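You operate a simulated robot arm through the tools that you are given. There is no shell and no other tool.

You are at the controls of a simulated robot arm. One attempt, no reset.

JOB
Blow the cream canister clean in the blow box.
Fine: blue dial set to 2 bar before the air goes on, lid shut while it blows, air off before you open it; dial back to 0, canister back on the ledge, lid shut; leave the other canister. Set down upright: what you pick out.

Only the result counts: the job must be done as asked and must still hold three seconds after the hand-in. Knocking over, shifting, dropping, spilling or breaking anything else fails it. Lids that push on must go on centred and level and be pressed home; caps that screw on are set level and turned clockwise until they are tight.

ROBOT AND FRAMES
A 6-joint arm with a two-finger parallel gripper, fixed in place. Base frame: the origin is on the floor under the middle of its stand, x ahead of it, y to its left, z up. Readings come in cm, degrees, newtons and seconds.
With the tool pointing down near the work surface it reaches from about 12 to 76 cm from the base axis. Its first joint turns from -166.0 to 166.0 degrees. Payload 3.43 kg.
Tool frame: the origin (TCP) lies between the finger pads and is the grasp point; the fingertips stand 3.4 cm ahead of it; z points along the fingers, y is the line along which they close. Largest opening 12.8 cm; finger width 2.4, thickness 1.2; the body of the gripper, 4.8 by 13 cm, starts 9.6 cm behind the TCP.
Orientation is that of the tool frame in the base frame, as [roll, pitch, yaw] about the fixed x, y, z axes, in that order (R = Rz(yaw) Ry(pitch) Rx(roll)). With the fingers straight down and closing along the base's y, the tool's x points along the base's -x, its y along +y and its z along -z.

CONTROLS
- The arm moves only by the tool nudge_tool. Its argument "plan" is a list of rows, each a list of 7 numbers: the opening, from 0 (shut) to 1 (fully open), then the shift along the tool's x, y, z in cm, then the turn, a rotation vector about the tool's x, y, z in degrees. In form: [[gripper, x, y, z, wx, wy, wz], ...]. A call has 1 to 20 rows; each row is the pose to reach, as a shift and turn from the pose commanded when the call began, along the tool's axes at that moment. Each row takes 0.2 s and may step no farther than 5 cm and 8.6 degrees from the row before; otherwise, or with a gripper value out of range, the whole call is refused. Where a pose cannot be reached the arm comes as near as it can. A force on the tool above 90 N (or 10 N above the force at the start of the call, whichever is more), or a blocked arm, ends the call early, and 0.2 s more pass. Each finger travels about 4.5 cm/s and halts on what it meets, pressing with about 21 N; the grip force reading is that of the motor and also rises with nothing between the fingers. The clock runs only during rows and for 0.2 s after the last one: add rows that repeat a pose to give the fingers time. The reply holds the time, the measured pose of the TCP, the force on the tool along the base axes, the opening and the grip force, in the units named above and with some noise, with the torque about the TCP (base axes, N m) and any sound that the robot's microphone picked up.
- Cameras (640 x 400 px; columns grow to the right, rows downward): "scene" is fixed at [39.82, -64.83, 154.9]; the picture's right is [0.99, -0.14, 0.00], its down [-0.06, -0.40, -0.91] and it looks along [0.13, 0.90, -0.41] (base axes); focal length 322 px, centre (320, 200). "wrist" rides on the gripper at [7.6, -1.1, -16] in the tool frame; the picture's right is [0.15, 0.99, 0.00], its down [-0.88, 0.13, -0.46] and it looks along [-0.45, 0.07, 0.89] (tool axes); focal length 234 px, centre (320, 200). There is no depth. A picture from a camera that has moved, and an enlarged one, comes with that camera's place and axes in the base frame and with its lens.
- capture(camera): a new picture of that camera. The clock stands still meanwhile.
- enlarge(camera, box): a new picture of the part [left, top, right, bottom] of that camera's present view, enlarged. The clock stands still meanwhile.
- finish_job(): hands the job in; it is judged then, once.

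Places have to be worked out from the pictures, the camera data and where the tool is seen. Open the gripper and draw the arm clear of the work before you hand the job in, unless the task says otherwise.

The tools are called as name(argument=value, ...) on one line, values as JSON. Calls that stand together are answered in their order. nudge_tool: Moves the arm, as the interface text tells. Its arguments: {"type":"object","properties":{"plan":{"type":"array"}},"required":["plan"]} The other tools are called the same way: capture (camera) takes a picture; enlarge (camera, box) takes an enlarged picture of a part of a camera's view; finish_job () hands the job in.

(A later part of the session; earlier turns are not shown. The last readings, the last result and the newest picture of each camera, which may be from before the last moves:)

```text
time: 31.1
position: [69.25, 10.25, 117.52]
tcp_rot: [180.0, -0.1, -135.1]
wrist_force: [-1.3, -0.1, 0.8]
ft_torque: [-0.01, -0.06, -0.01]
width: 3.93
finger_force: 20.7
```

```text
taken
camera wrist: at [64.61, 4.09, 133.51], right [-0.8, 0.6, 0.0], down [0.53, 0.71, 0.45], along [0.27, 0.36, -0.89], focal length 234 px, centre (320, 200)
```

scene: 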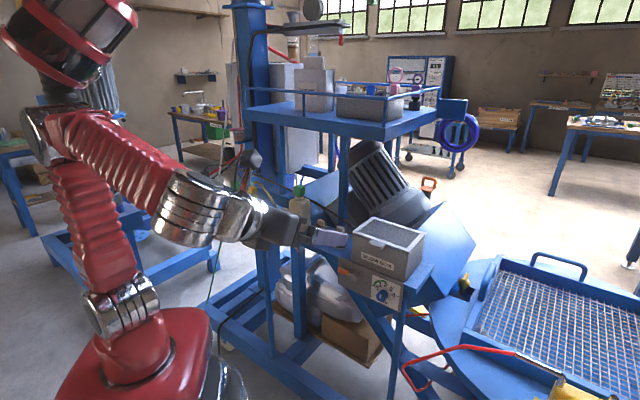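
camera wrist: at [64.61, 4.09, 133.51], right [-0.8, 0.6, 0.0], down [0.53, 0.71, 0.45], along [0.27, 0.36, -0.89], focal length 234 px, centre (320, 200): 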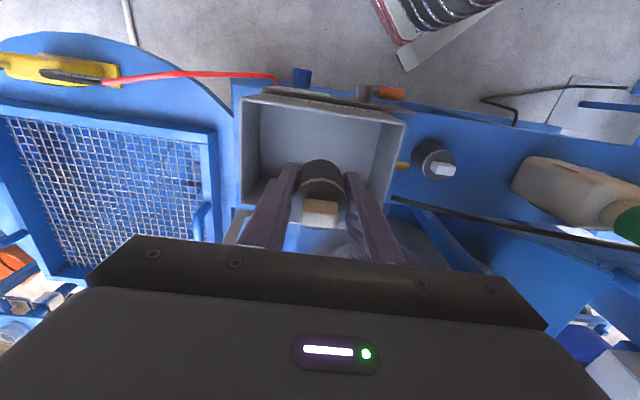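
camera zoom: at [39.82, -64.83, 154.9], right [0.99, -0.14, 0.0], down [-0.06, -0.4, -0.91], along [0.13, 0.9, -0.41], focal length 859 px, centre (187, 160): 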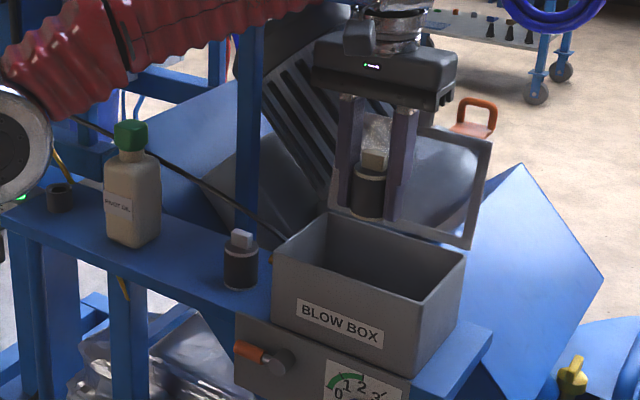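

I'm over the box centre (N≈56.2, S≈41.7; the rim spans S 33.5–50.3, N from 51). I lower into the box, slowing near the floor.

nudge_tool(plan=[[0.2, 0, 0, 3, 0, 0, 0], [0.2, 0, 0, 6, 0, 0, 0], [0.2, 0, 0, 9, 0, 0, 0], [0.2, 0, 0, 11, 0, 0, 0], [0.2, 0, 0, 12.2, 0, 0, 0]])

enlarge(camera="scene", box=[320, 150, 450, 290])

capture(camera="wrist")

```text
time: 32.3
position: [69.2, 9.86, 105.26]
tcp_rot: [-180.0, -0.3, -135.2]
wrist_force: [-0.3, 0.0, -1.1]
ft_torque: [0.02, -0.01, -0.01]
width: 3.91
finger_force: 21.0
```

```text
2.86 times, centred on (385, 220) of scene
camera zoom: at [39.82, -64.83, 154.9], right [0.99, -0.14, 0.0], down [-0.06, -0.4, -0.91], along [0.13, 0.9, -0.41], focal length 920 px, centre (134, 143)
```

zoom: 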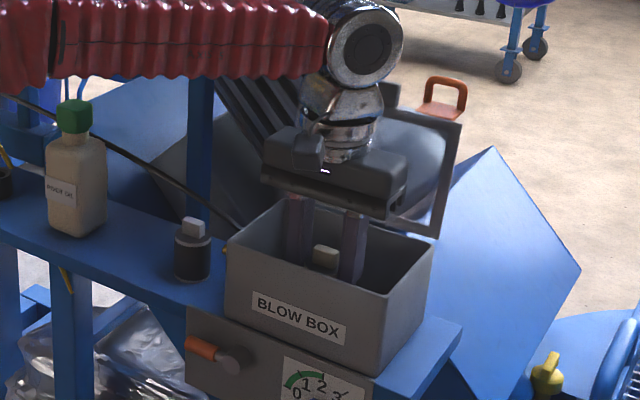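

```text
taken
camera wrist: at [64.63, 3.93, 121.27], right [-0.8, 0.6, 0.0], down [0.53, 0.71, 0.45], along [0.27, 0.36, -0.89], focal length 234 px, centre (320, 200)
```

wrist: 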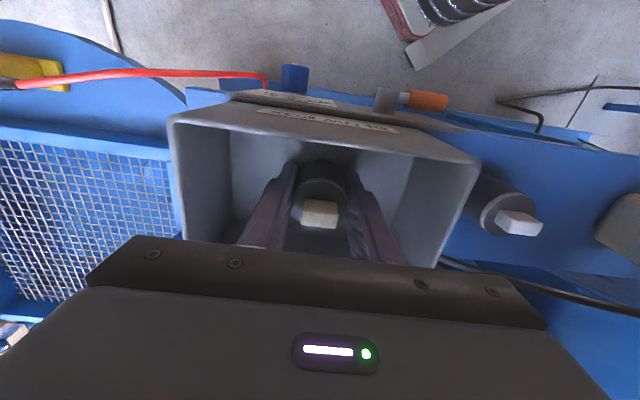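

No contact yet; the canister bottom should be near z≈101.2. I'll lower in small steps to feel the floor.

nudge_tool(plan=[[0.2, 0, 0, 0.25, 0, 0, 0], [0.2, 0, 0, 0.5, 0, 0, 0], [0.2, 0, 0, 0.7, 0, 0, 0]])

```text
time: 33.1
position: [69.29, 9.9, 104.74]
tcp_rot: [-180.0, -0.1, -135.1]
wrist_force: [0.5, 0.7, 9.3]
ft_torque: [0.03, 0.08, 0.01]
width: 3.87
finger_force: 20.7
```

The force rose to 9 N, so the canister is standing on the box floor. I release by opening to 5.6 cm.

nudge_tool(plan=[[0.31, 0, 0, -0.1, 0, 0, 0], [0.36, 0, 0, -0.1, 0, 0, 0], [0.44, 0, 0, -0.1, 0, 0, 0], [0.44, 0, 0, -0.1, 0, 0, 0]])

capture(camera="wrist")

```text
time: 34.1
position: [69.17, 9.85, 104.74]
tcp_rot: [-180.0, -0.2, -135.1]
wrist_force: [-0.1, 0.4, 0.9]
ft_torque: [0.01, 0.01, 0.02]
width: 5.64
finger_force: 0.0
```

```text
taken
camera wrist: at [64.57, 3.84, 120.67], right [-0.8, 0.6, 0.0], down [0.53, 0.71, 0.45], along [0.27, 0.36, -0.89], focal length 234 px, centre (320, 200)
```

wrist: 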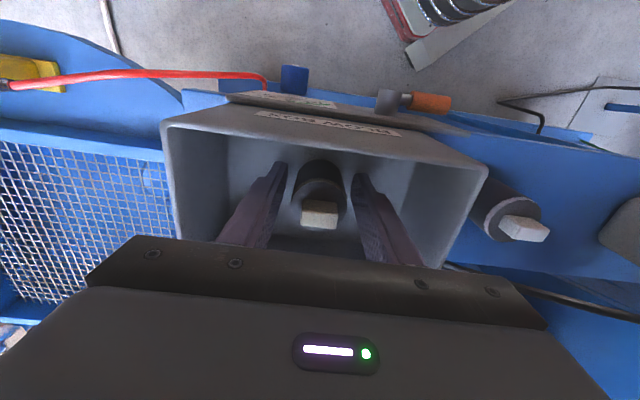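

The canister stands free inside the box. I'll raise the open fingers straight out, then back away and up, checking the canister stays put.

nudge_tool(plan=[[0.44, 0, 0, -1.5, 0, 0, 0], [0.44, 0, 0, -4, 0, 0, 0], [0.44, 0, 0, -8, 0, 0, 0], [0.44, 0, 0, -12.5, 0, 0, 0], [0.44, 1.5, 0, -17, 0, 0, 0], [0.44, 4.5, 0, -20.5, 0, 0, 0], [0.44, 7.5, 0, -24, 0, 0, 0], [0.5, 9.5, 0, -26.5, 0, 0, 0]])

enlarge(camera="scene", box=[320, 150, 460, 290])

capture(camera="wrist")

```text
time: 35.9
position: [60.79, 2.84, 129.23]
tcp_rot: [-179.9, -0.1, -135.1]
wrist_force: [0.9, -0.4, 0.4]
ft_torque: [0.04, -0.02, -0.01]
width: 6.37
finger_force: 0.1
out of reach, approached as far as the arm can: row 6, 7, 8
```

```text
2.86 times, centred on (390, 220) of scene
camera zoom: at [39.82, -64.83, 154.9], right [0.99, -0.14, 0.0], down [-0.06, -0.4, -0.91], along [0.13, 0.9, -0.41], focal length 920 px, centre (120, 143)
```

zoom: 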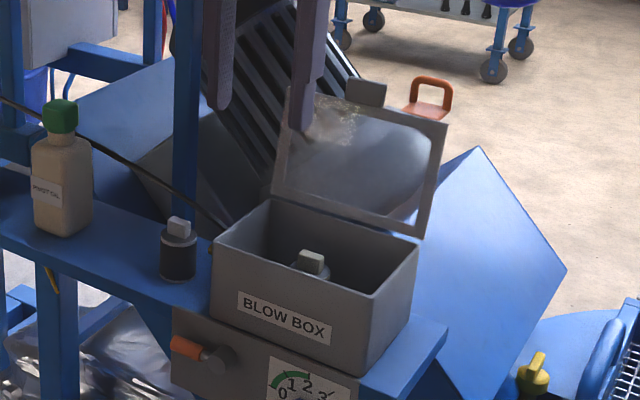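

```text
taken
camera wrist: at [56.22, -3.09, 145.31], right [-0.8, 0.6, 0.0], down [0.53, 0.71, 0.45], along [0.27, 0.36, -0.89], focal length 234 px, centre (320, 200)
```

wrist: 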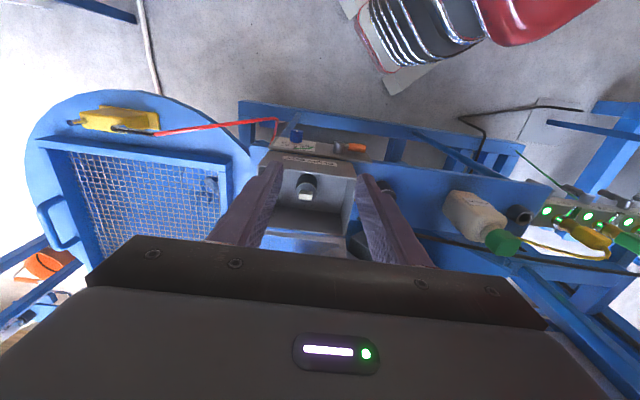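

The canister stands upright in the box, and the arm hit its reach limit at this height, so I'll stay lower. To shut the lid with control, I'll straddle the tab with one finger on each side, so first I turn the fingers 90° while lowering 6 cm, well in front of the box.

nudge_tool(plan=[[0.5, 0.5, 0, 3, 0, 0, 8.2], [0.5, 1, 0, 6, 0, 0, 16.4], [0.5, 1, 0, 7, 0, 0, 24.6], [0.5, 1, 0, 7, 0, 0, 32.8], [0.5, 1, 0, 7, 0, 0, 41], [0.55, 1, 0, 7, 0, 0, 49.2], [0.6, 1, 0, 7, 0, 0, 57.4], [0.625, 1, 0, 7, 0, 0, 65.6], [0.625, 1, 0, 7, 0, 0, 73.8], [0.625, 1, 0, 7, 0, 0, 82], [0.625, 1, 0, 7, 0, 0, 90]])

```text
time: 38.3
position: [60.33, 2.58, 122.22]
tcp_rot: [-179.9, 0.0, 134.7]
wrist_force: [0.1, 0.3, -0.1]
ft_torque: [-0.03, -0.04, -0.01]
width: 7.99
finger_force: 0.0
```

Fingers now straddle the front-to-back direction, 8 cm apart. I tilt the tool 45° forward and move to a position short of the tab, to check the geometry by picture.

nudge_tool(plan=[[0.625, -0.2, 2.3, -1.15, -7.5, 0, 0], [0.625, -0.4, 4.6, -2.3, -15, 0, 0], [0.625, -0.6, 6.9, -3.45, -22.5, 0, 0], [0.625, -0.8, 9.2, -4.6, -30, 0, 0], [0.625, -1.0, 11.5, -5.75, -37.5, 0, 0], [0.625, -1.2, 13.0, -6.9, -45, 0, 0]])

enlarge(camera="scene", box=[320, 110, 460, 250])

capture(camera="wrist")

```text
time: 39.7
position: [70.35, 10.73, 129.21]
tcp_rot: [135.1, 0.0, 134.7]
wrist_force: [0.1, 0.4, -0.1]
ft_torque: [-0.01, 0.04, 0.0]
width: 7.98
finger_force: 0.1
```

```text
2.86 times, centred on (390, 180) of scene
camera zoom: at [39.82, -64.83, 154.9], right [0.99, -0.14, 0.0], down [-0.06, -0.4, -0.91], along [0.13, 0.9, -0.41], focal length 920 px, centre (120, 257)
```

zoom: 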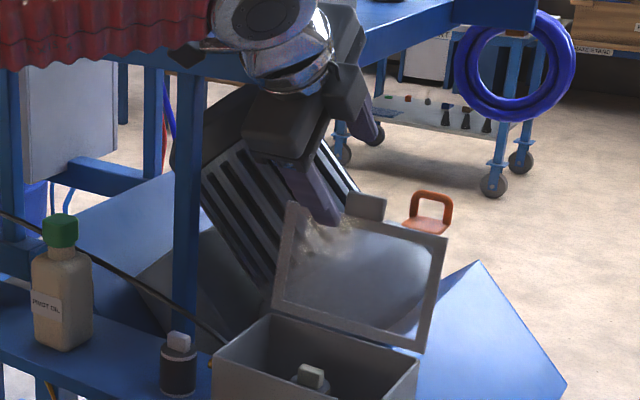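

```text
taken
camera wrist: at [56.46, 7.73, 139.72], right [0.39, 0.6, 0.7], down [0.46, -0.79, 0.42], along [0.8, 0.16, -0.58], focal length 234 px, centre (320, 200)
```

wrist: 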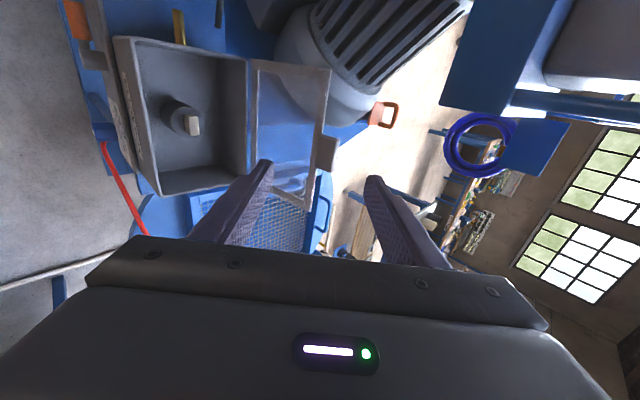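

The tab lies between the two fingers in this view. I'll zoom in to pin down the tab's position in the vertical plane at S≈42.

enlarge(camera="wrist", box=[230, 50, 410, 210])

```text
2.50 times, centred on (320, 130) of wrist
camera zoom: at [56.46, 7.73, 139.72], right [0.39, 0.6, 0.7], down [0.46, -0.79, 0.42], along [0.8, 0.16, -0.58], focal length 585 px, centre (320, 375)
```

zoom: 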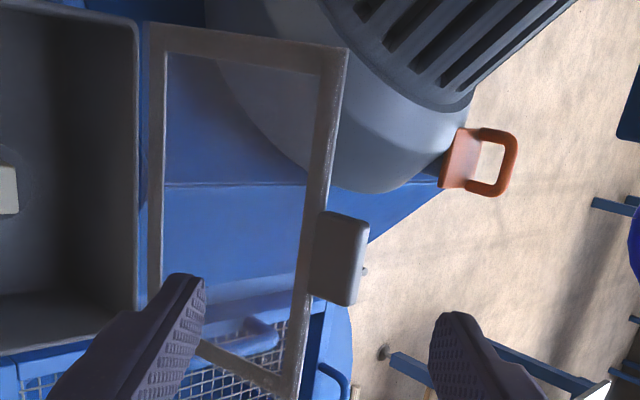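

The tab's free end is at about N≈66.3, z≈123.3, so the lid leans about 11° past vertical. I slide forward along the tool axis 9.4 cm so the tab enters between the fingers, then look again.

nudge_tool(plan=[[0.625, 0, 0.1, 3, 0, 0, 0], [0.625, 0, 0.1, 6, 0, 0, 0], [0.625, 0, 0.1, 8, 0, 0, 0], [0.625, 0, 0.1, 9.3, 0, 0, 0]])

capture(camera="wrist")

enlarge(camera="scene", box=[340, 130, 460, 230])

```text
time: 40.7
position: [75.02, 15.5, 122.61]
tcp_rot: [135.1, 0.0, 134.9]
wrist_force: [-0.1, -0.4, 0.4]
ft_torque: [-0.01, 0.04, 0.0]
width: 8.0
finger_force: 0.0
```

```text
taken
camera wrist: at [61.07, 12.35, 133.12], right [0.39, 0.6, 0.7], down [0.46, -0.79, 0.42], along [0.8, 0.16, -0.58], focal length 234 px, centre (320, 200)
```

wrist: 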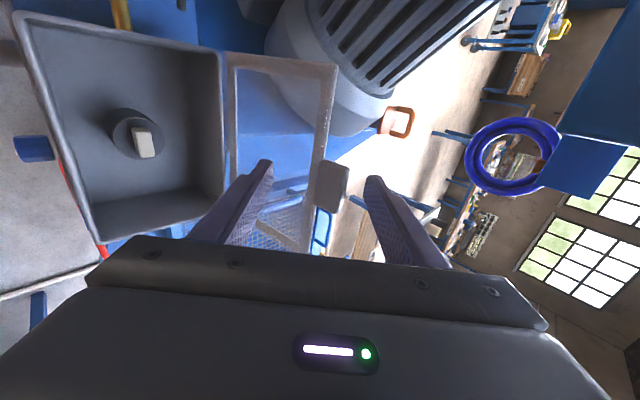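

```text
4.00 times, centred on (400, 180) of scene
camera zoom: at [39.82, -64.83, 154.9], right [0.99, -0.14, 0.0], down [-0.06, -0.4, -0.91], along [0.13, 0.9, -0.41], focal length 1288 px, centre (0, 280)
```

zoom: 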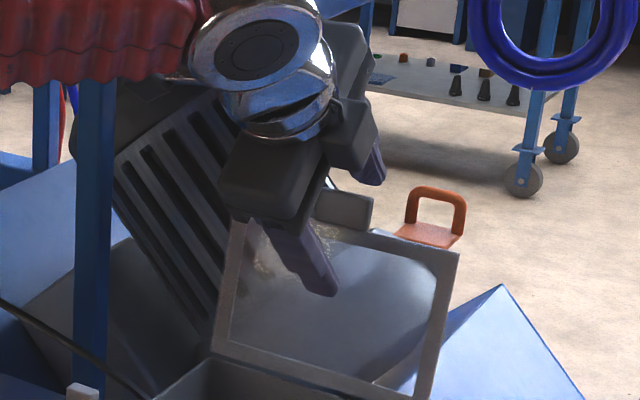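

The tab is between the fingers with no contact. I narrow the opening to about 5 cm to form a closer cage around it.

nudge_tool(plan=[[0.55, 0, 0, 0, 0, 0, 0], [0.48, 0, 0, 0, 0, 0, 0], [0.42, 0, 0, 0, 0, 0, 0], [0.38, 0, 0, 0, 0, 0, 0]])

capture(camera="wrist")

```text
time: 41.7
position: [75.06, 15.28, 122.56]
tcp_rot: [135.2, 0.0, 134.8]
wrist_force: [-6.6, -5.7, -1.0]
ft_torque: [-0.27, 0.25, 0.08]
width: 5.26
finger_force: 3.5
```

```text
taken
camera wrist: at [61.03, 12.28, 133.13], right [0.4, 0.6, 0.7], down [0.46, -0.79, 0.42], along [0.8, 0.16, -0.59], focal length 234 px, centre (320, 200)
```

wrist: 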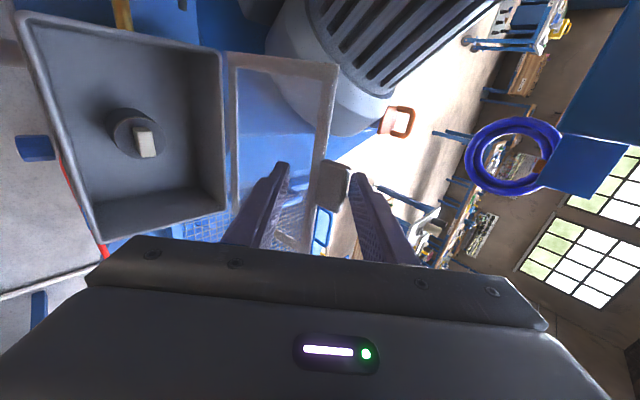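

The lid edge is now caged, with the inner finger lightly touching it (about 9 N toward the stop). I loosen slightly and start drawing the lid forward along its arc to about 70°.

nudge_tool(plan=[[0.43, 0, 0, 0, 0, 0, 0], [0.43, 0, -0.27, -1.43, -2, 0, 0], [0.43, 0, -1.07, -2.3, -4, 0, 0], [0.43, 0, -1.92, -3.11, -6, 0, 0], [0.43, 0, -2.86, -3.83, -8, 0, 0], [0.42, 0, -3.85, -4.47, -10, 0, 0], [0.41, 0, -4.91, -5.02, -12.5, 0, 0]])

capture(camera="wrist")

enlarge(camera="scene", box=[320, 130, 460, 250])

```text
time: 43.3
position: [70.01, 10.51, 122.74]
tcp_rot: [122.7, 0.0, 134.9]
wrist_force: [-1.2, 0.5, 1.2]
ft_torque: [0.09, -0.01, -0.01]
width: 5.25
finger_force: 0.0
```

```text
taken
camera wrist: at [54.67, 6.03, 130.4], right [0.28, 0.48, 0.83], down [0.4, -0.84, 0.36], along [0.87, 0.23, -0.42], focal length 234 px, centre (320, 200)
```

wrist: 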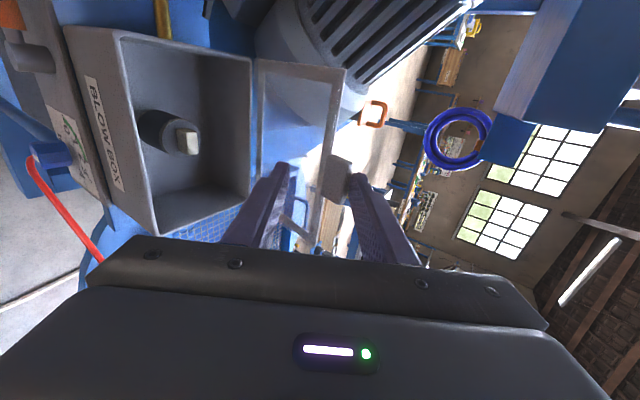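

```text
3.33 times, centred on (390, 190) of scene
camera zoom: at [39.82, -64.83, 154.9], right [0.99, -0.14, 0.0], down [-0.06, -0.4, -0.91], along [0.13, 0.9, -0.41], focal length 1074 px, centre (87, 233)
```

zoom: 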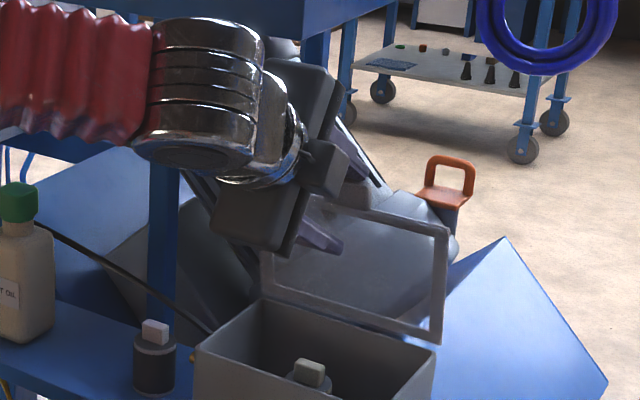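

The lid follows the cage (now about 75–80°). I continue along the arc down to roughly 30°, narrowing the cage a little.

nudge_tool(plan=[[0.41, 0, -0.98, -0.65, -2.2, 0, 0], [0.4, 0, -2.01, -1.28, -4.5, 0, 0], [0.39, 0, -3.05, -1.76, -6.7, 0, 0], [0.38, 0, -4.21, -2.19, -9, 0, 0], [0.36, 0, -5.4, -2.46, -11.2, 0, 0], [0.35, 0, -6.63, -2.69, -13.5, 0, 0], [0.34, 0, -7.84, -2.77, -15.5, 0, 0], [0.33, 0, -9.1, -2.79, -17.5, 0, 0]])

capture(camera="wrist")

enlarge(camera="scene", box=[320, 150, 460, 270])

```text
time: 45.1
position: [64.85, 5.37, 116.5]
tcp_rot: [105.2, 0.0, 134.9]
wrist_force: [0.7, 0.5, 0.5]
ft_torque: [0.04, 0.01, 0.02]
width: 4.22
finger_force: 0.1
```

```text
taken
camera wrist: at [48.3, -0.27, 119.69], right [0.08, 0.29, 0.95], down [0.33, -0.91, 0.25], along [0.94, 0.3, -0.17], focal length 234 px, centre (320, 200)
```

wrist: 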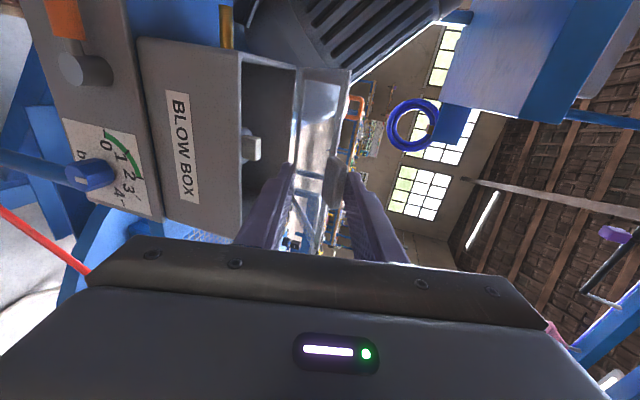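

```text
3.33 times, centred on (390, 210) of scene
camera zoom: at [39.82, -64.83, 154.9], right [0.99, -0.14, 0.0], down [-0.06, -0.4, -0.91], along [0.13, 0.9, -0.41], focal length 1074 px, centre (87, 167)
```

zoom: 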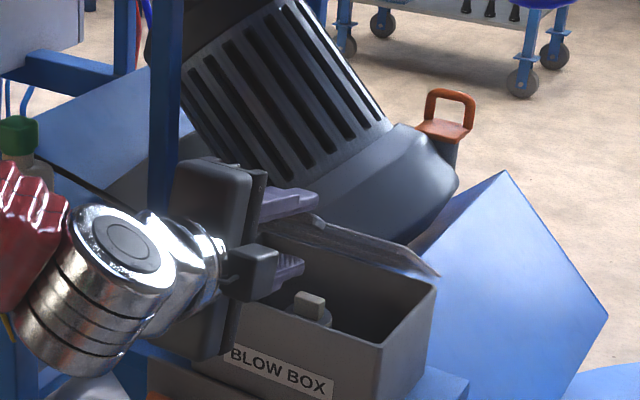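

The lid rests in the cage at about 30° and the canister stands untouched below. I finish the arc, lowering the lid to closed.

nudge_tool(plan=[[0.33, 0, -1.22, -0.48, -2.2, 0, 0], [0.33, 0, -2.5, -1.02, -4.4, 0, 0], [0.33, 0, -3.75, -1.25, -6.5, 0, 0], [0.33, 0, -5.03, -1.39, -8.7, 0, 0], [0.33, 0, -6.32, -1.18, -10.8, 0, 0], [0.33, 0, -7.6, -0.94, -13, 0, 0]])

capture(camera="wrist")

enlarge(camera="scene", box=[320, 170, 460, 290])

```text
time: 46.5
position: [62.73, 3.49, 109.49]
tcp_rot: [92.2, 0.0, 134.9]
wrist_force: [-0.1, 0.4, 0.4]
ft_torque: [-0.02, 0.02, -0.01]
width: 4.22
finger_force: 0.0
```

```text
taken
camera wrist: at [45.94, -2.47, 108.92], right [-0.08, 0.13, 0.99], down [0.3, -0.94, 0.15], along [0.95, 0.31, 0.03], focal length 234 px, centre (320, 200)
```

wrist: 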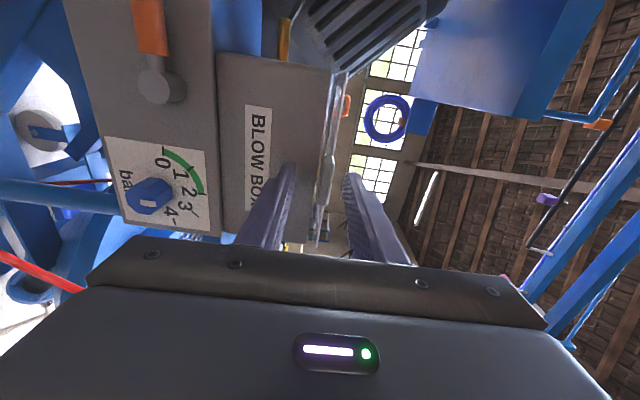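

```text
3.33 times, centred on (390, 230) of scene
camera zoom: at [39.82, -64.83, 154.9], right [0.99, -0.14, 0.0], down [-0.06, -0.4, -0.91], along [0.13, 0.9, -0.41], focal length 1074 px, centre (87, 100)
```

zoom: 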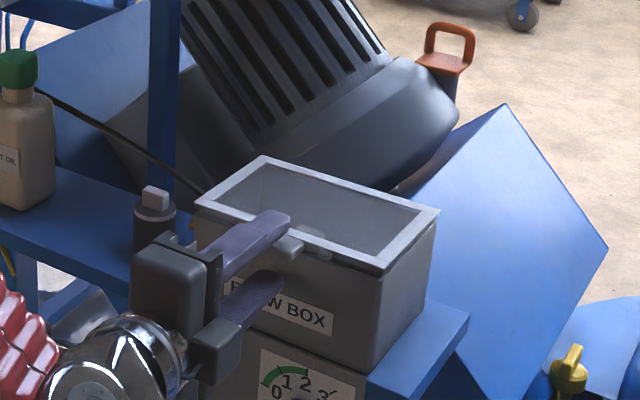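

The lid appears closed. I press down gently on the tab with the upper finger to make sure it's seated.

nudge_tool(plan=[[0.33, 0, -0.8, 0, 0, 0, 0], [0.33, 0, -1.4, 0, 0, 0, 0], [0.33, 0, -1.7, 0, 0, 0, 0]])

```text
time: 47.3
position: [62.79, 3.21, 107.96]
tcp_rot: [92.1, 0.0, 134.9]
wrist_force: [0.2, 1.0, 3.4]
ft_torque: [0.08, -0.02, 0.05]
width: 4.4
finger_force: 2.1
```

Light contact at the tab (3.4 N), at the height measured for the closed lid. I press a touch more, then lift off and back straight away.

nudge_tool(plan=[[0.33, 0, -0.2, 0, 0, 0, 0], [0.33, 0, -0.2, 0, 0, 0, 0]])

nudge_tool(plan=[[0.36, 0, 0.6, 0, 0, 0, 0], [0.4, 0, 1.2, 0, 0, 0, 0], [0.4, 0, 1.2, -3, 0, 0, 0], [0.4, 0, 1.2, -6, 0, 0, 0], [0.4, 0, 1.2, -9, 0, 0, 0]])

enlarge(camera="scene", box=[320, 170, 460, 310])

capture(camera="wrist")

```text
time: 47.9
position: [62.78, 3.29, 107.66]
tcp_rot: [92.1, 0.0, 134.8]
wrist_force: [-0.5, -2.9, 8.6]
ft_torque: [0.29, -0.26, 0.0]
width: 4.72
finger_force: 4.5
```

```text
time: 49.1
position: [56.29, -3.12, 109.06]
tcp_rot: [92.2, -0.1, 135.0]
wrist_force: [0.1, 0.4, -0.5]
ft_torque: [-0.02, 0.01, 0.04]
width: 5.12
finger_force: 0.1
```

```text
2.86 times, centred on (390, 240) of scene
camera zoom: at [39.82, -64.83, 154.9], right [0.99, -0.14, 0.0], down [-0.06, -0.4, -0.91], along [0.13, 0.9, -0.41], focal length 920 px, centre (120, 86)
```

zoom: 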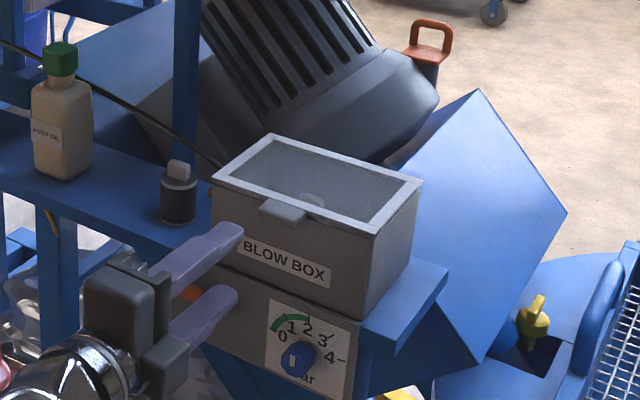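

```text
taken
camera wrist: at [39.45, -9.0, 108.65], right [-0.08, 0.13, 0.99], down [0.3, -0.94, 0.15], along [0.95, 0.31, 0.03], focal length 234 px, centre (320, 200)
```

wrist: 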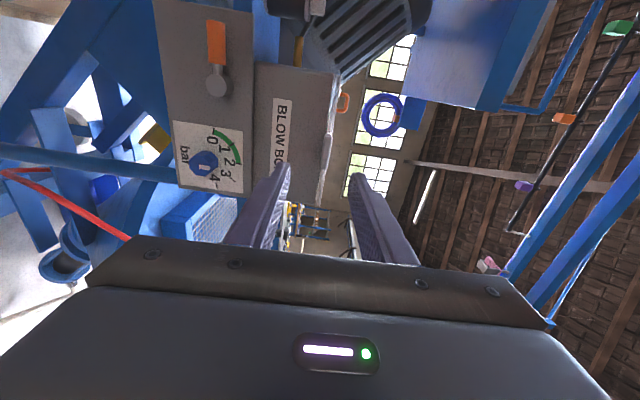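

The lid is shut with the canister inside. Before touching the lever, I re-read the dial and examine the lever closely.

enlarge(camera="wrist", box=[165, 110, 255, 200])

enlarge(camera="wrist", box=[180, 10, 260, 110])

enlarge(camera="scene", box=[365, 265, 415, 305])

```text
4.44 times, centred on (210, 155) of wrist
camera zoom: at [39.45, -9.0, 108.65], right [-0.08, 0.13, 0.99], down [0.3, -0.94, 0.15], along [0.95, 0.31, 0.03], focal length 1041 px, centre (809, 400)
```

zoom: 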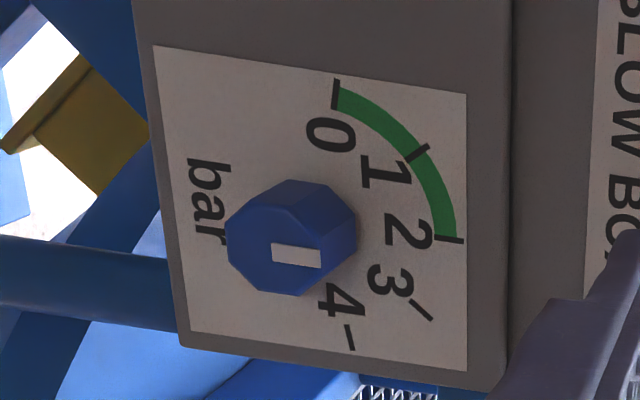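

```text
4.00 times, centred on (220, 60) of wrist
camera zoom: at [39.45, -9.0, 108.65], right [-0.08, 0.13, 0.99], down [0.3, -0.94, 0.15], along [0.95, 0.31, 0.03], focal length 937 px, centre (720, 760)
```

zoom: 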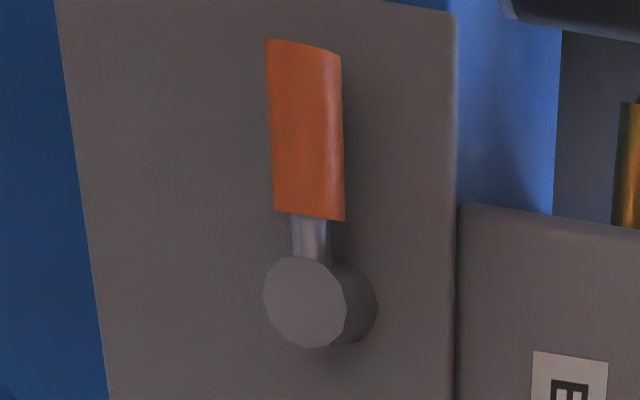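

```text
10.00 times, centred on (390, 285) of scene
camera zoom: at [39.82, -64.83, 154.9], right [0.99, -0.14, 0.0], down [-0.06, -0.4, -0.91], along [0.13, 0.9, -0.41], focal length 3221 px, centre (-380, -650)
```

zoom: 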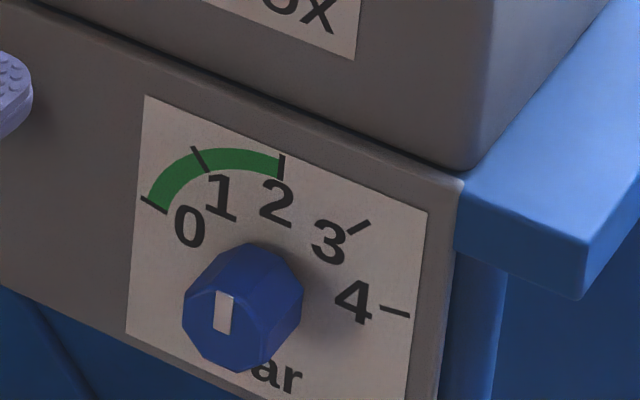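

The dial still points at 2 and the lid is shut. The lever runs left from its hub (S≈36.4, z≈96.75) to S≈30.6, about 1 cm off the panel. My fingers are one above the other, so I'll move in front of the lever to straddle it.

nudge_tool(plan=[[0.4, 2.4, -3.05, 0.6, -0.5, 0, 0], [0.4, 4.8, -6.1, 1.2, -1, 0, 0], [0.38, 7.2, -9.15, 1.8, -1.5, 0, 0], [0.36, 9.4, -12.2, 2.8, -2, 0, 0], [0.34, 9.4, -12.2, 2.8, -2, 0, 0]])

capture(camera="wrist")

enlarge(camera="scene", box=[300, 210, 420, 310])

```text
time: 50.3
position: [51.49, 5.29, 96.92]
tcp_rot: [90.3, -0.1, 134.8]
wrist_force: [-0.7, -0.1, -0.4]
ft_torque: [0.02, 0.02, -0.01]
width: 4.34
finger_force: 0.1
```

```text
taken
camera wrist: at [34.65, -0.53, 95.85], right [-0.1, 0.11, 0.99], down [0.3, -0.95, 0.13], along [0.95, 0.31, 0.06], focal length 234 px, centre (320, 200)
```

wrist: 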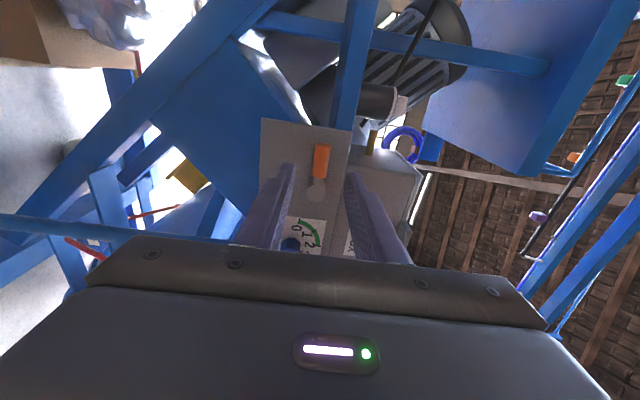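

```text
4.00 times, centred on (360, 260) of scene
camera zoom: at [39.82, -64.83, 154.9], right [0.99, -0.14, 0.0], down [-0.06, -0.4, -0.91], along [0.13, 0.9, -0.41], focal length 1288 px, centre (160, -40)
```

zoom: 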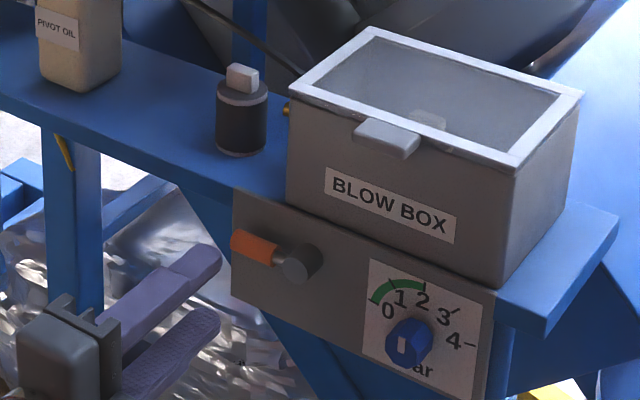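

I'm in front of the lever at the same height. A zoom will let me check the alignment between the two fingers.

enlarge(camera="wrist", box=[250, 110, 400, 230])

```text
3.33 times, centred on (325, 170) of wrist
camera zoom: at [34.65, -0.53, 95.85], right [-0.1, 0.11, 0.99], down [0.3, -0.95, 0.13], along [0.95, 0.31, 0.06], focal length 781 px, centre (303, 300)
```

zoom: 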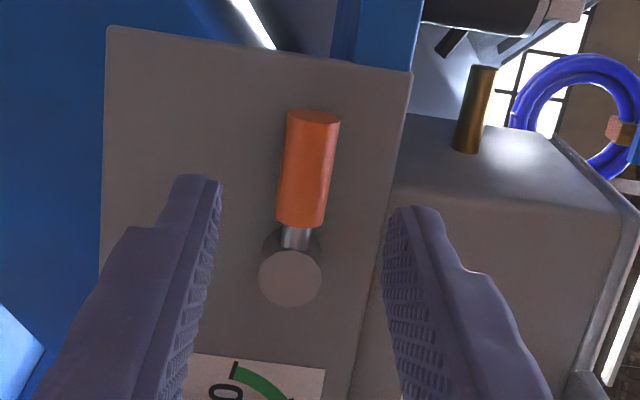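

The lever is centred between the fingers. I advance 6.8 cm so that the tips straddle it without touching the panel.

nudge_tool(plan=[[0.34, 0, 0.15, 2.5, 0, 0, 0], [0.34, 0, 0.15, 5, 0, 0, 0], [0.34, 0, 0.15, 6.2, 0, 0, 0], [0.34, 0, 0.15, 6.8, 0, 0, 0]])

capture(camera="wrist")

enlarge(camera="scene", box=[310, 230, 410, 310])

```text
time: 51.3
position: [56.34, 10.14, 96.84]
tcp_rot: [90.2, 0.0, 134.9]
wrist_force: [0.1, -0.5, 0.1]
ft_torque: [0.03, 0.01, -0.04]
width: 4.35
finger_force: 0.1
```

```text
taken
camera wrist: at [39.53, 4.21, 95.89], right [-0.1, 0.11, 0.99], down [0.3, -0.95, 0.13], along [0.95, 0.31, 0.06], focal length 234 px, centre (320, 200)
```

wrist: 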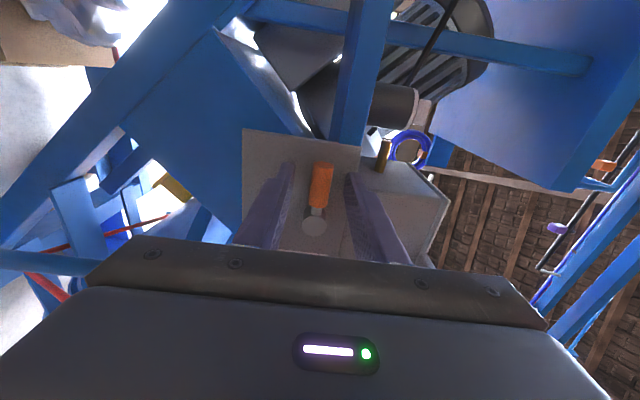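

```text
5.00 times, centred on (360, 270) of scene
camera zoom: at [39.82, -64.83, 154.9], right [0.99, -0.14, 0.0], down [-0.06, -0.4, -0.91], along [0.13, 0.9, -0.41], focal length 1610 px, centre (120, -150)
```

zoom: 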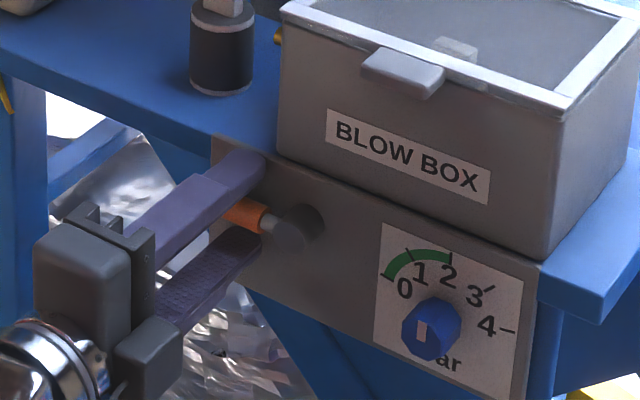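

The fingers straddle the orange lever without contact. I narrow the opening to about 2.6 cm so it's loosely caged.

nudge_tool(plan=[[0.28, 0, 0, 0, 0, 0, 0], [0.22, 0, 0, 0, 0, 0, 0], [0.2, 0, 0, 0, 0, 0, 0]])

enlarge(camera="wrist", box=[230, 130, 410, 250])

```text
time: 52.1
position: [56.26, 10.08, 97.0]
tcp_rot: [90.2, -0.1, 134.9]
wrist_force: [0.2, 0.2, 0.8]
ft_torque: [-0.02, 0.0, -0.04]
width: 2.54
finger_force: 0.1
```

```text
3.33 times, centred on (320, 190) of wrist
camera zoom: at [39.52, 4.19, 95.89], right [-0.1, 0.11, 0.99], down [0.3, -0.95, 0.13], along [0.95, 0.31, 0.06], focal length 781 px, centre (320, 233)
```

zoom: 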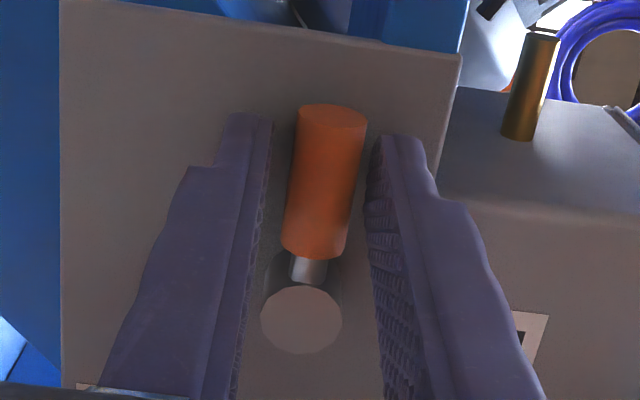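

The lever is caged. I try turning it a little downward (counter-clockwise about its hub) and watch the force and sound.

nudge_tool(plan=[[0.2, -0.04, -0.5, 0, 0, 0, -7.5], [0.2, -0.13, -0.9, 0, 0, 0, -13]])

enlarge(camera="wrist", box=[230, 130, 410, 250])

```text
time: 52.7
position: [56.37, 9.98, 96.14]
tcp_rot: [90.2, 13.0, 134.9]
wrist_force: [0.2, 0.7, 0.1]
ft_torque: [-0.02, -0.01, -0.01]
width: 2.54
finger_force: 0.1
```

```text
3.33 times, centred on (320, 190) of wrist
camera zoom: at [39.89, 3.83, 93.31], right [-0.26, 0.26, 0.93], down [0.26, -0.91, 0.33], along [0.93, 0.33, 0.16], focal length 781 px, centre (320, 233)
```

zoom: 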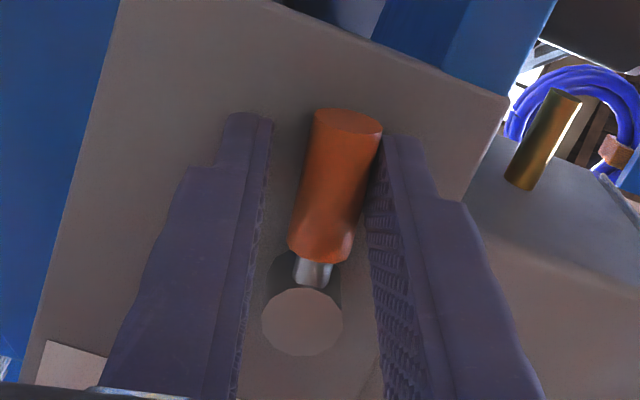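

The lever moved freely downward with the fingers, at negligible force. I keep turning it along its arc to about 50° and check.

nudge_tool(plan=[[0.2, -0.03, -0.47, 0, 0, 0, -7], [0.2, -0.13, -0.99, 0, 0, 0, -15], [0.2, -0.3, -1.5, 0, 0, 0, -23], [0.2, -0.54, -1.97, 0, 0, 0, -31], [0.2, -0.85, -2.41, 0, 0, 0, -39]])

capture(camera="wrist")

enlarge(camera="scene", box=[310, 230, 410, 310])

```text
time: 53.9
position: [57.37, 9.08, 94.02]
tcp_rot: [90.3, 52.1, 135.1]
wrist_force: [0.6, 0.6, 0.2]
ft_torque: [0.02, 0.0, 0.0]
width: 2.56
finger_force: 0.1
```

```text
taken
camera wrist: at [43.24, 0.46, 87.3], right [-0.61, 0.62, 0.49], down [-0.01, -0.63, 0.78], along [0.79, 0.47, 0.39], focal length 234 px, centre (320, 200)
```

wrist: 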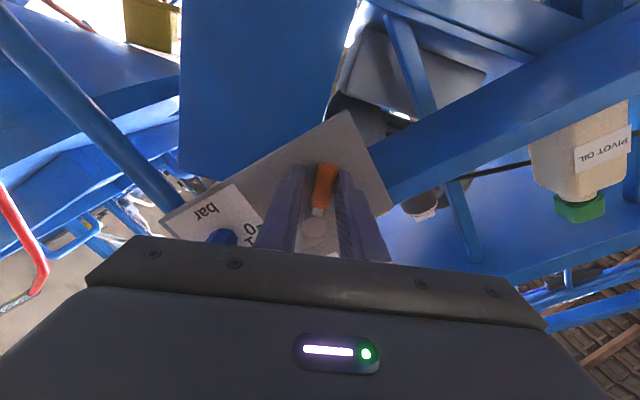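

```text
5.00 times, centred on (360, 270) of scene
camera zoom: at [39.82, -64.83, 154.9], right [0.99, -0.14, 0.0], down [-0.06, -0.4, -0.91], along [0.13, 0.9, -0.41], focal length 1610 px, centre (120, -150)
```

zoom: 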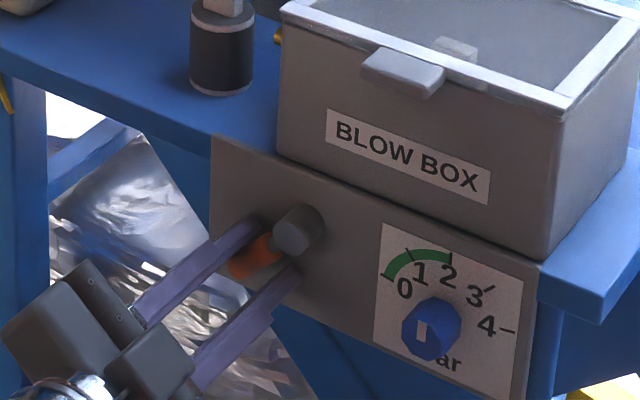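

The lever is at about 50° and turning smoothly. I continue to vertical (90°) and listen for the air.

nudge_tool(plan=[[0.2, -0.03, -0.53, 0, 0, 0, -8], [0.2, -0.16, -1.06, 0, 0, 0, -16], [0.2, -0.33, -1.56, 0, 0, 0, -24], [0.2, -0.58, -2.03, 0, 0, 0, -32], [0.2, -0.82, -2.36, 0, 0, 0, -38]])

capture(camera="wrist")

enlarge(camera="scene", box=[310, 220, 430, 310])

```text
time: 55.1
position: [59.0, 7.29, 93.04]
tcp_rot: [-150.0, 89.8, -105.1]
wrist_force: [0.1, 0.4, 0.3]
ft_torque: [0.02, 0.02, 0.02]
width: 2.59
finger_force: 0.6
```

```text
taken
camera wrist: at [48.36, -4.71, 85.56], right [-0.7, 0.7, -0.15], down [-0.41, -0.23, 0.88], along [0.58, 0.68, 0.45], focal length 234 px, centre (320, 200)
```

wrist: 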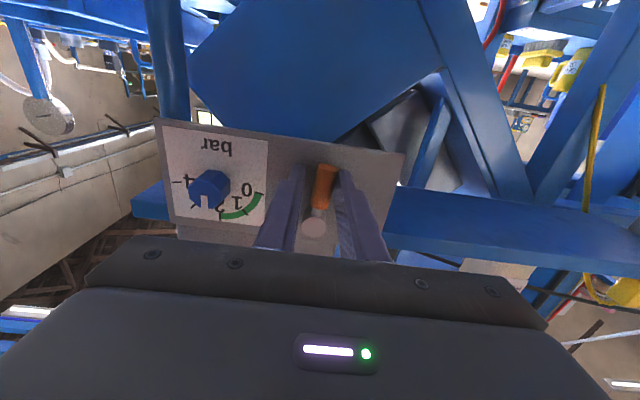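

```text
4.44 times, centred on (370, 265) of scene
camera zoom: at [39.82, -64.83, 154.9], right [0.99, -0.14, 0.0], down [-0.06, -0.4, -0.91], along [0.13, 0.9, -0.41], focal length 1431 px, centre (98, -89)
```

zoom: 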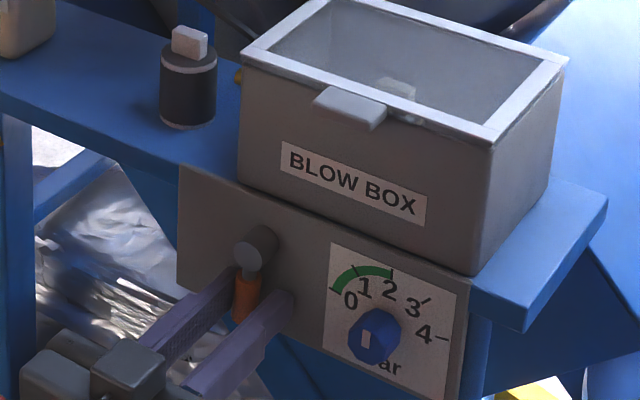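

No sound yet; the lever hangs nearly vertical with slack in the cage. I turn a few degrees further to reach its stop.

nudge_tool(plan=[[0.2, 0, -0.3, 0, 0, 0, -4], [0.2, -0.03, -0.6, 0, 0, 0, -8]])

enlarge(camera="wrist", box=[230, 130, 410, 250])

```text
time: 55.8
position: [59.34, 6.99, 93.41]
tcp_rot: [-104.8, 83.5, -58.7]
wrist_force: [-23.9, -7.1, 5.3]
ft_torque: [0.33, -0.37, -0.15]
width: 3.03
finger_force: 3.6
out of reach, approached as far as the arm can: row 2
stopped in row 2: the force on the tool passed its limit at 96 N (the readings are from after the stop); the commanded pose is now the measured one
```

```text
3.33 times, centred on (320, 190) of wrist
camera zoom: at [49.5, -6.02, 86.39], right [-0.7, 0.67, -0.25], down [-0.46, -0.15, 0.87], along [0.54, 0.73, 0.41], focal length 781 px, centre (320, 233)
```

zoom: 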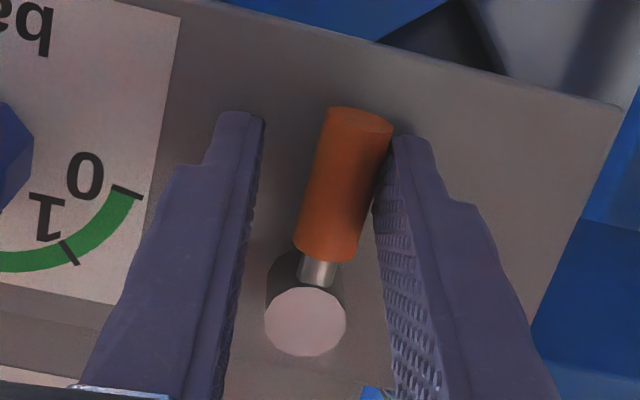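

The arm met a limit there (reach/orientation) and force rose, so I stop pushing. Let me look at the lever's state from the scene before backing off.

enlarge(camera="scene", box=[310, 220, 430, 310])

capture(camera="wrist")

```text
4.44 times, centred on (370, 265) of scene
camera zoom: at [39.82, -64.83, 154.9], right [0.99, -0.14, 0.0], down [-0.06, -0.4, -0.91], along [0.13, 0.9, -0.41], focal length 1431 px, centre (98, -89)
```

zoom: 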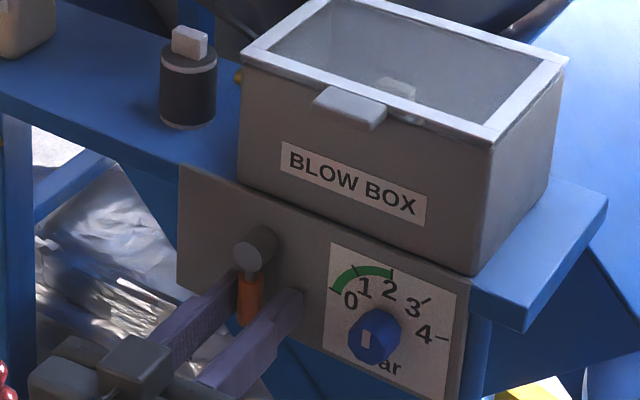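

```text
taken
camera wrist: at [49.5, -6.02, 86.39], right [-0.7, 0.67, -0.25], down [-0.46, -0.15, 0.87], along [0.54, 0.73, 0.41], focal length 234 px, centre (320, 200)
```

wrist: 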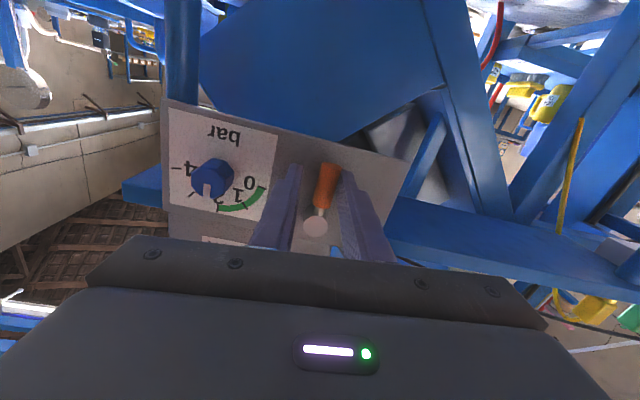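

The lever hangs vertical, at its lower stop (matching the manifold, where handles down show green). I relieve the push, open slightly and back straight off the lever, listening for air.

nudge_tool(plan=[[0.25, 0, 0.2, 0, 0, 0, 0], [0.28, 0, 0.3, 0, 0, 0, 0], [0.28, 0, 0.3, -2, 0, 0, 0], [0.28, 0, 0.3, -5, 0, 0, 0], [0.28, 0, 0.3, -8, 0, 0, 0]])

capture(camera="wrist")

enlarge(camera="scene", box=[310, 220, 430, 310])

```text
time: 57.0
position: [54.41, 0.91, 94.11]
tcp_rot: [-107.3, 83.7, -61.0]
wrist_force: [0.1, 0.3, 0.5]
ft_torque: [-0.01, 0.01, 0.03]
width: 3.57
finger_force: 0.1
out of reach, approached as far as the arm can: row 4, 5
```

```text
taken
camera wrist: at [44.43, -12.07, 87.37], right [-0.7, 0.66, -0.25], down [-0.46, -0.15, 0.88], along [0.54, 0.73, 0.41], focal length 234 px, centre (320, 200)
```

wrist: 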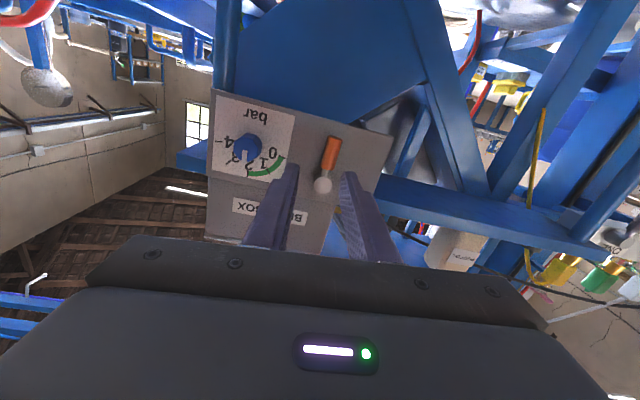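

```text
4.44 times, centred on (370, 265) of scene
camera zoom: at [39.82, -64.83, 154.9], right [0.99, -0.14, 0.0], down [-0.06, -0.4, -0.91], along [0.13, 0.9, -0.41], focal length 1431 px, centre (98, -89)
```

zoom: 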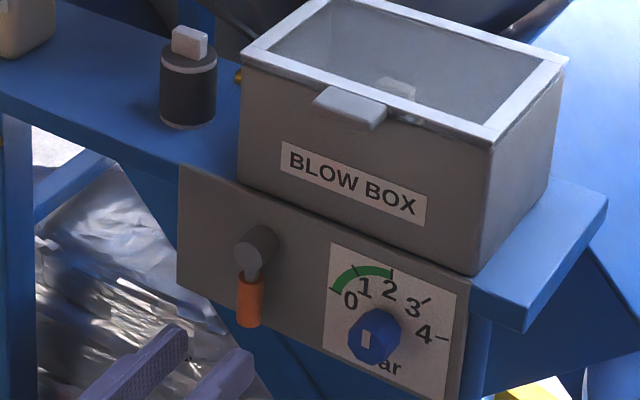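

The lever stays down, but no sound is reported. I'll wait a moment by repeating the pose and look for signs that the air is blowing.

nudge_tool(plan=[[0.28, 0, 0, -1, 0, 0, 2], [0.28, 0, 0, -1, 0, 0, 2], [0.28, 0, 0, -1, 0, 0, 2], [0.28, 0, 0, -1, 0, 0, 2], [0.28, 0, 0, -1, 0, 0, 2]])

enlarge(camera="scene", box=[350, 205, 430, 265])

enlarge(camera="scene", box=[335, 255, 405, 305])

enlarge(camera="scene", box=[160, 150, 320, 250])

```text
time: 58.2
position: [53.72, 0.2, 94.28]
tcp_rot: [-111.5, 85.3, -65.4]
wrist_force: [-0.4, 0.1, -0.6]
ft_torque: [-0.01, 0.01, 0.01]
width: 3.55
finger_force: 0.0
```

```text
6.67 times, centred on (390, 235) of scene
camera zoom: at [39.82, -64.83, 154.9], right [0.99, -0.14, 0.0], down [-0.06, -0.4, -0.91], along [0.13, 0.9, -0.41], focal length 2147 px, centre (-147, -33)
```

zoom: 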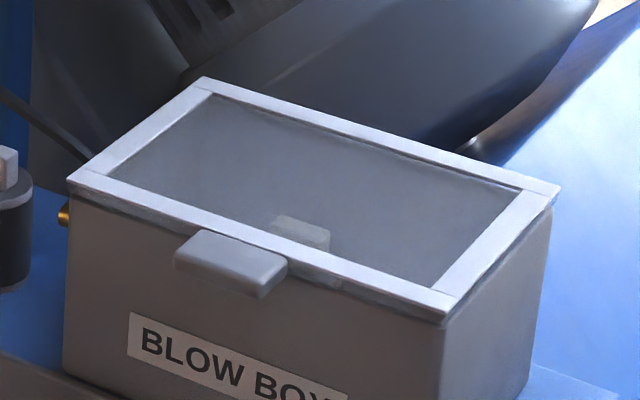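

```text
8.00 times, centred on (370, 280) of scene
camera zoom: at [39.82, -64.83, 154.9], right [0.99, -0.14, 0.0], down [-0.06, -0.4, -0.91], along [0.13, 0.9, -0.41], focal length 2577 px, centre (-80, -440)
```

zoom: 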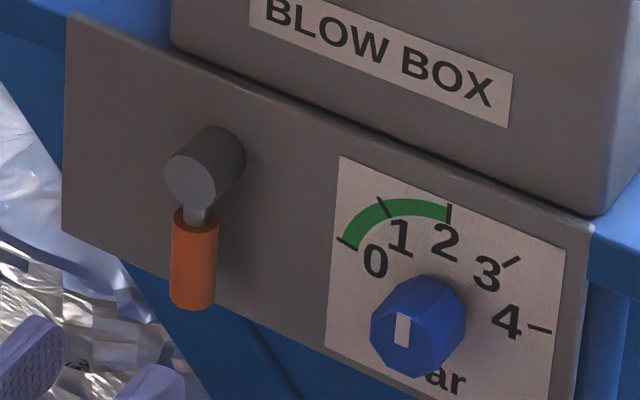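

```text
4.00 times, centred on (240, 200) of scene
camera zoom: at [39.82, -64.83, 154.9], right [0.99, -0.14, 0.0], down [-0.06, -0.4, -0.91], along [0.13, 0.9, -0.41], focal length 1288 px, centre (640, 200)
```

zoom: 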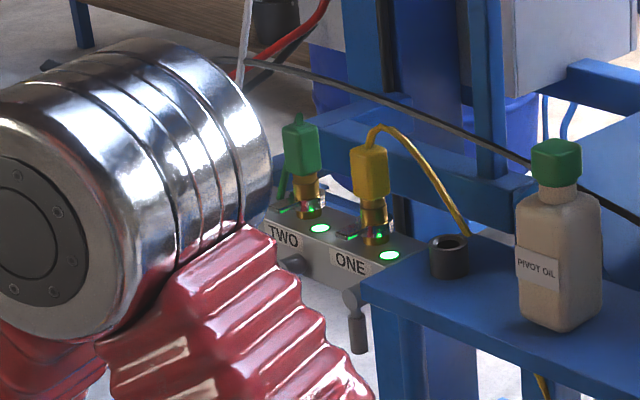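

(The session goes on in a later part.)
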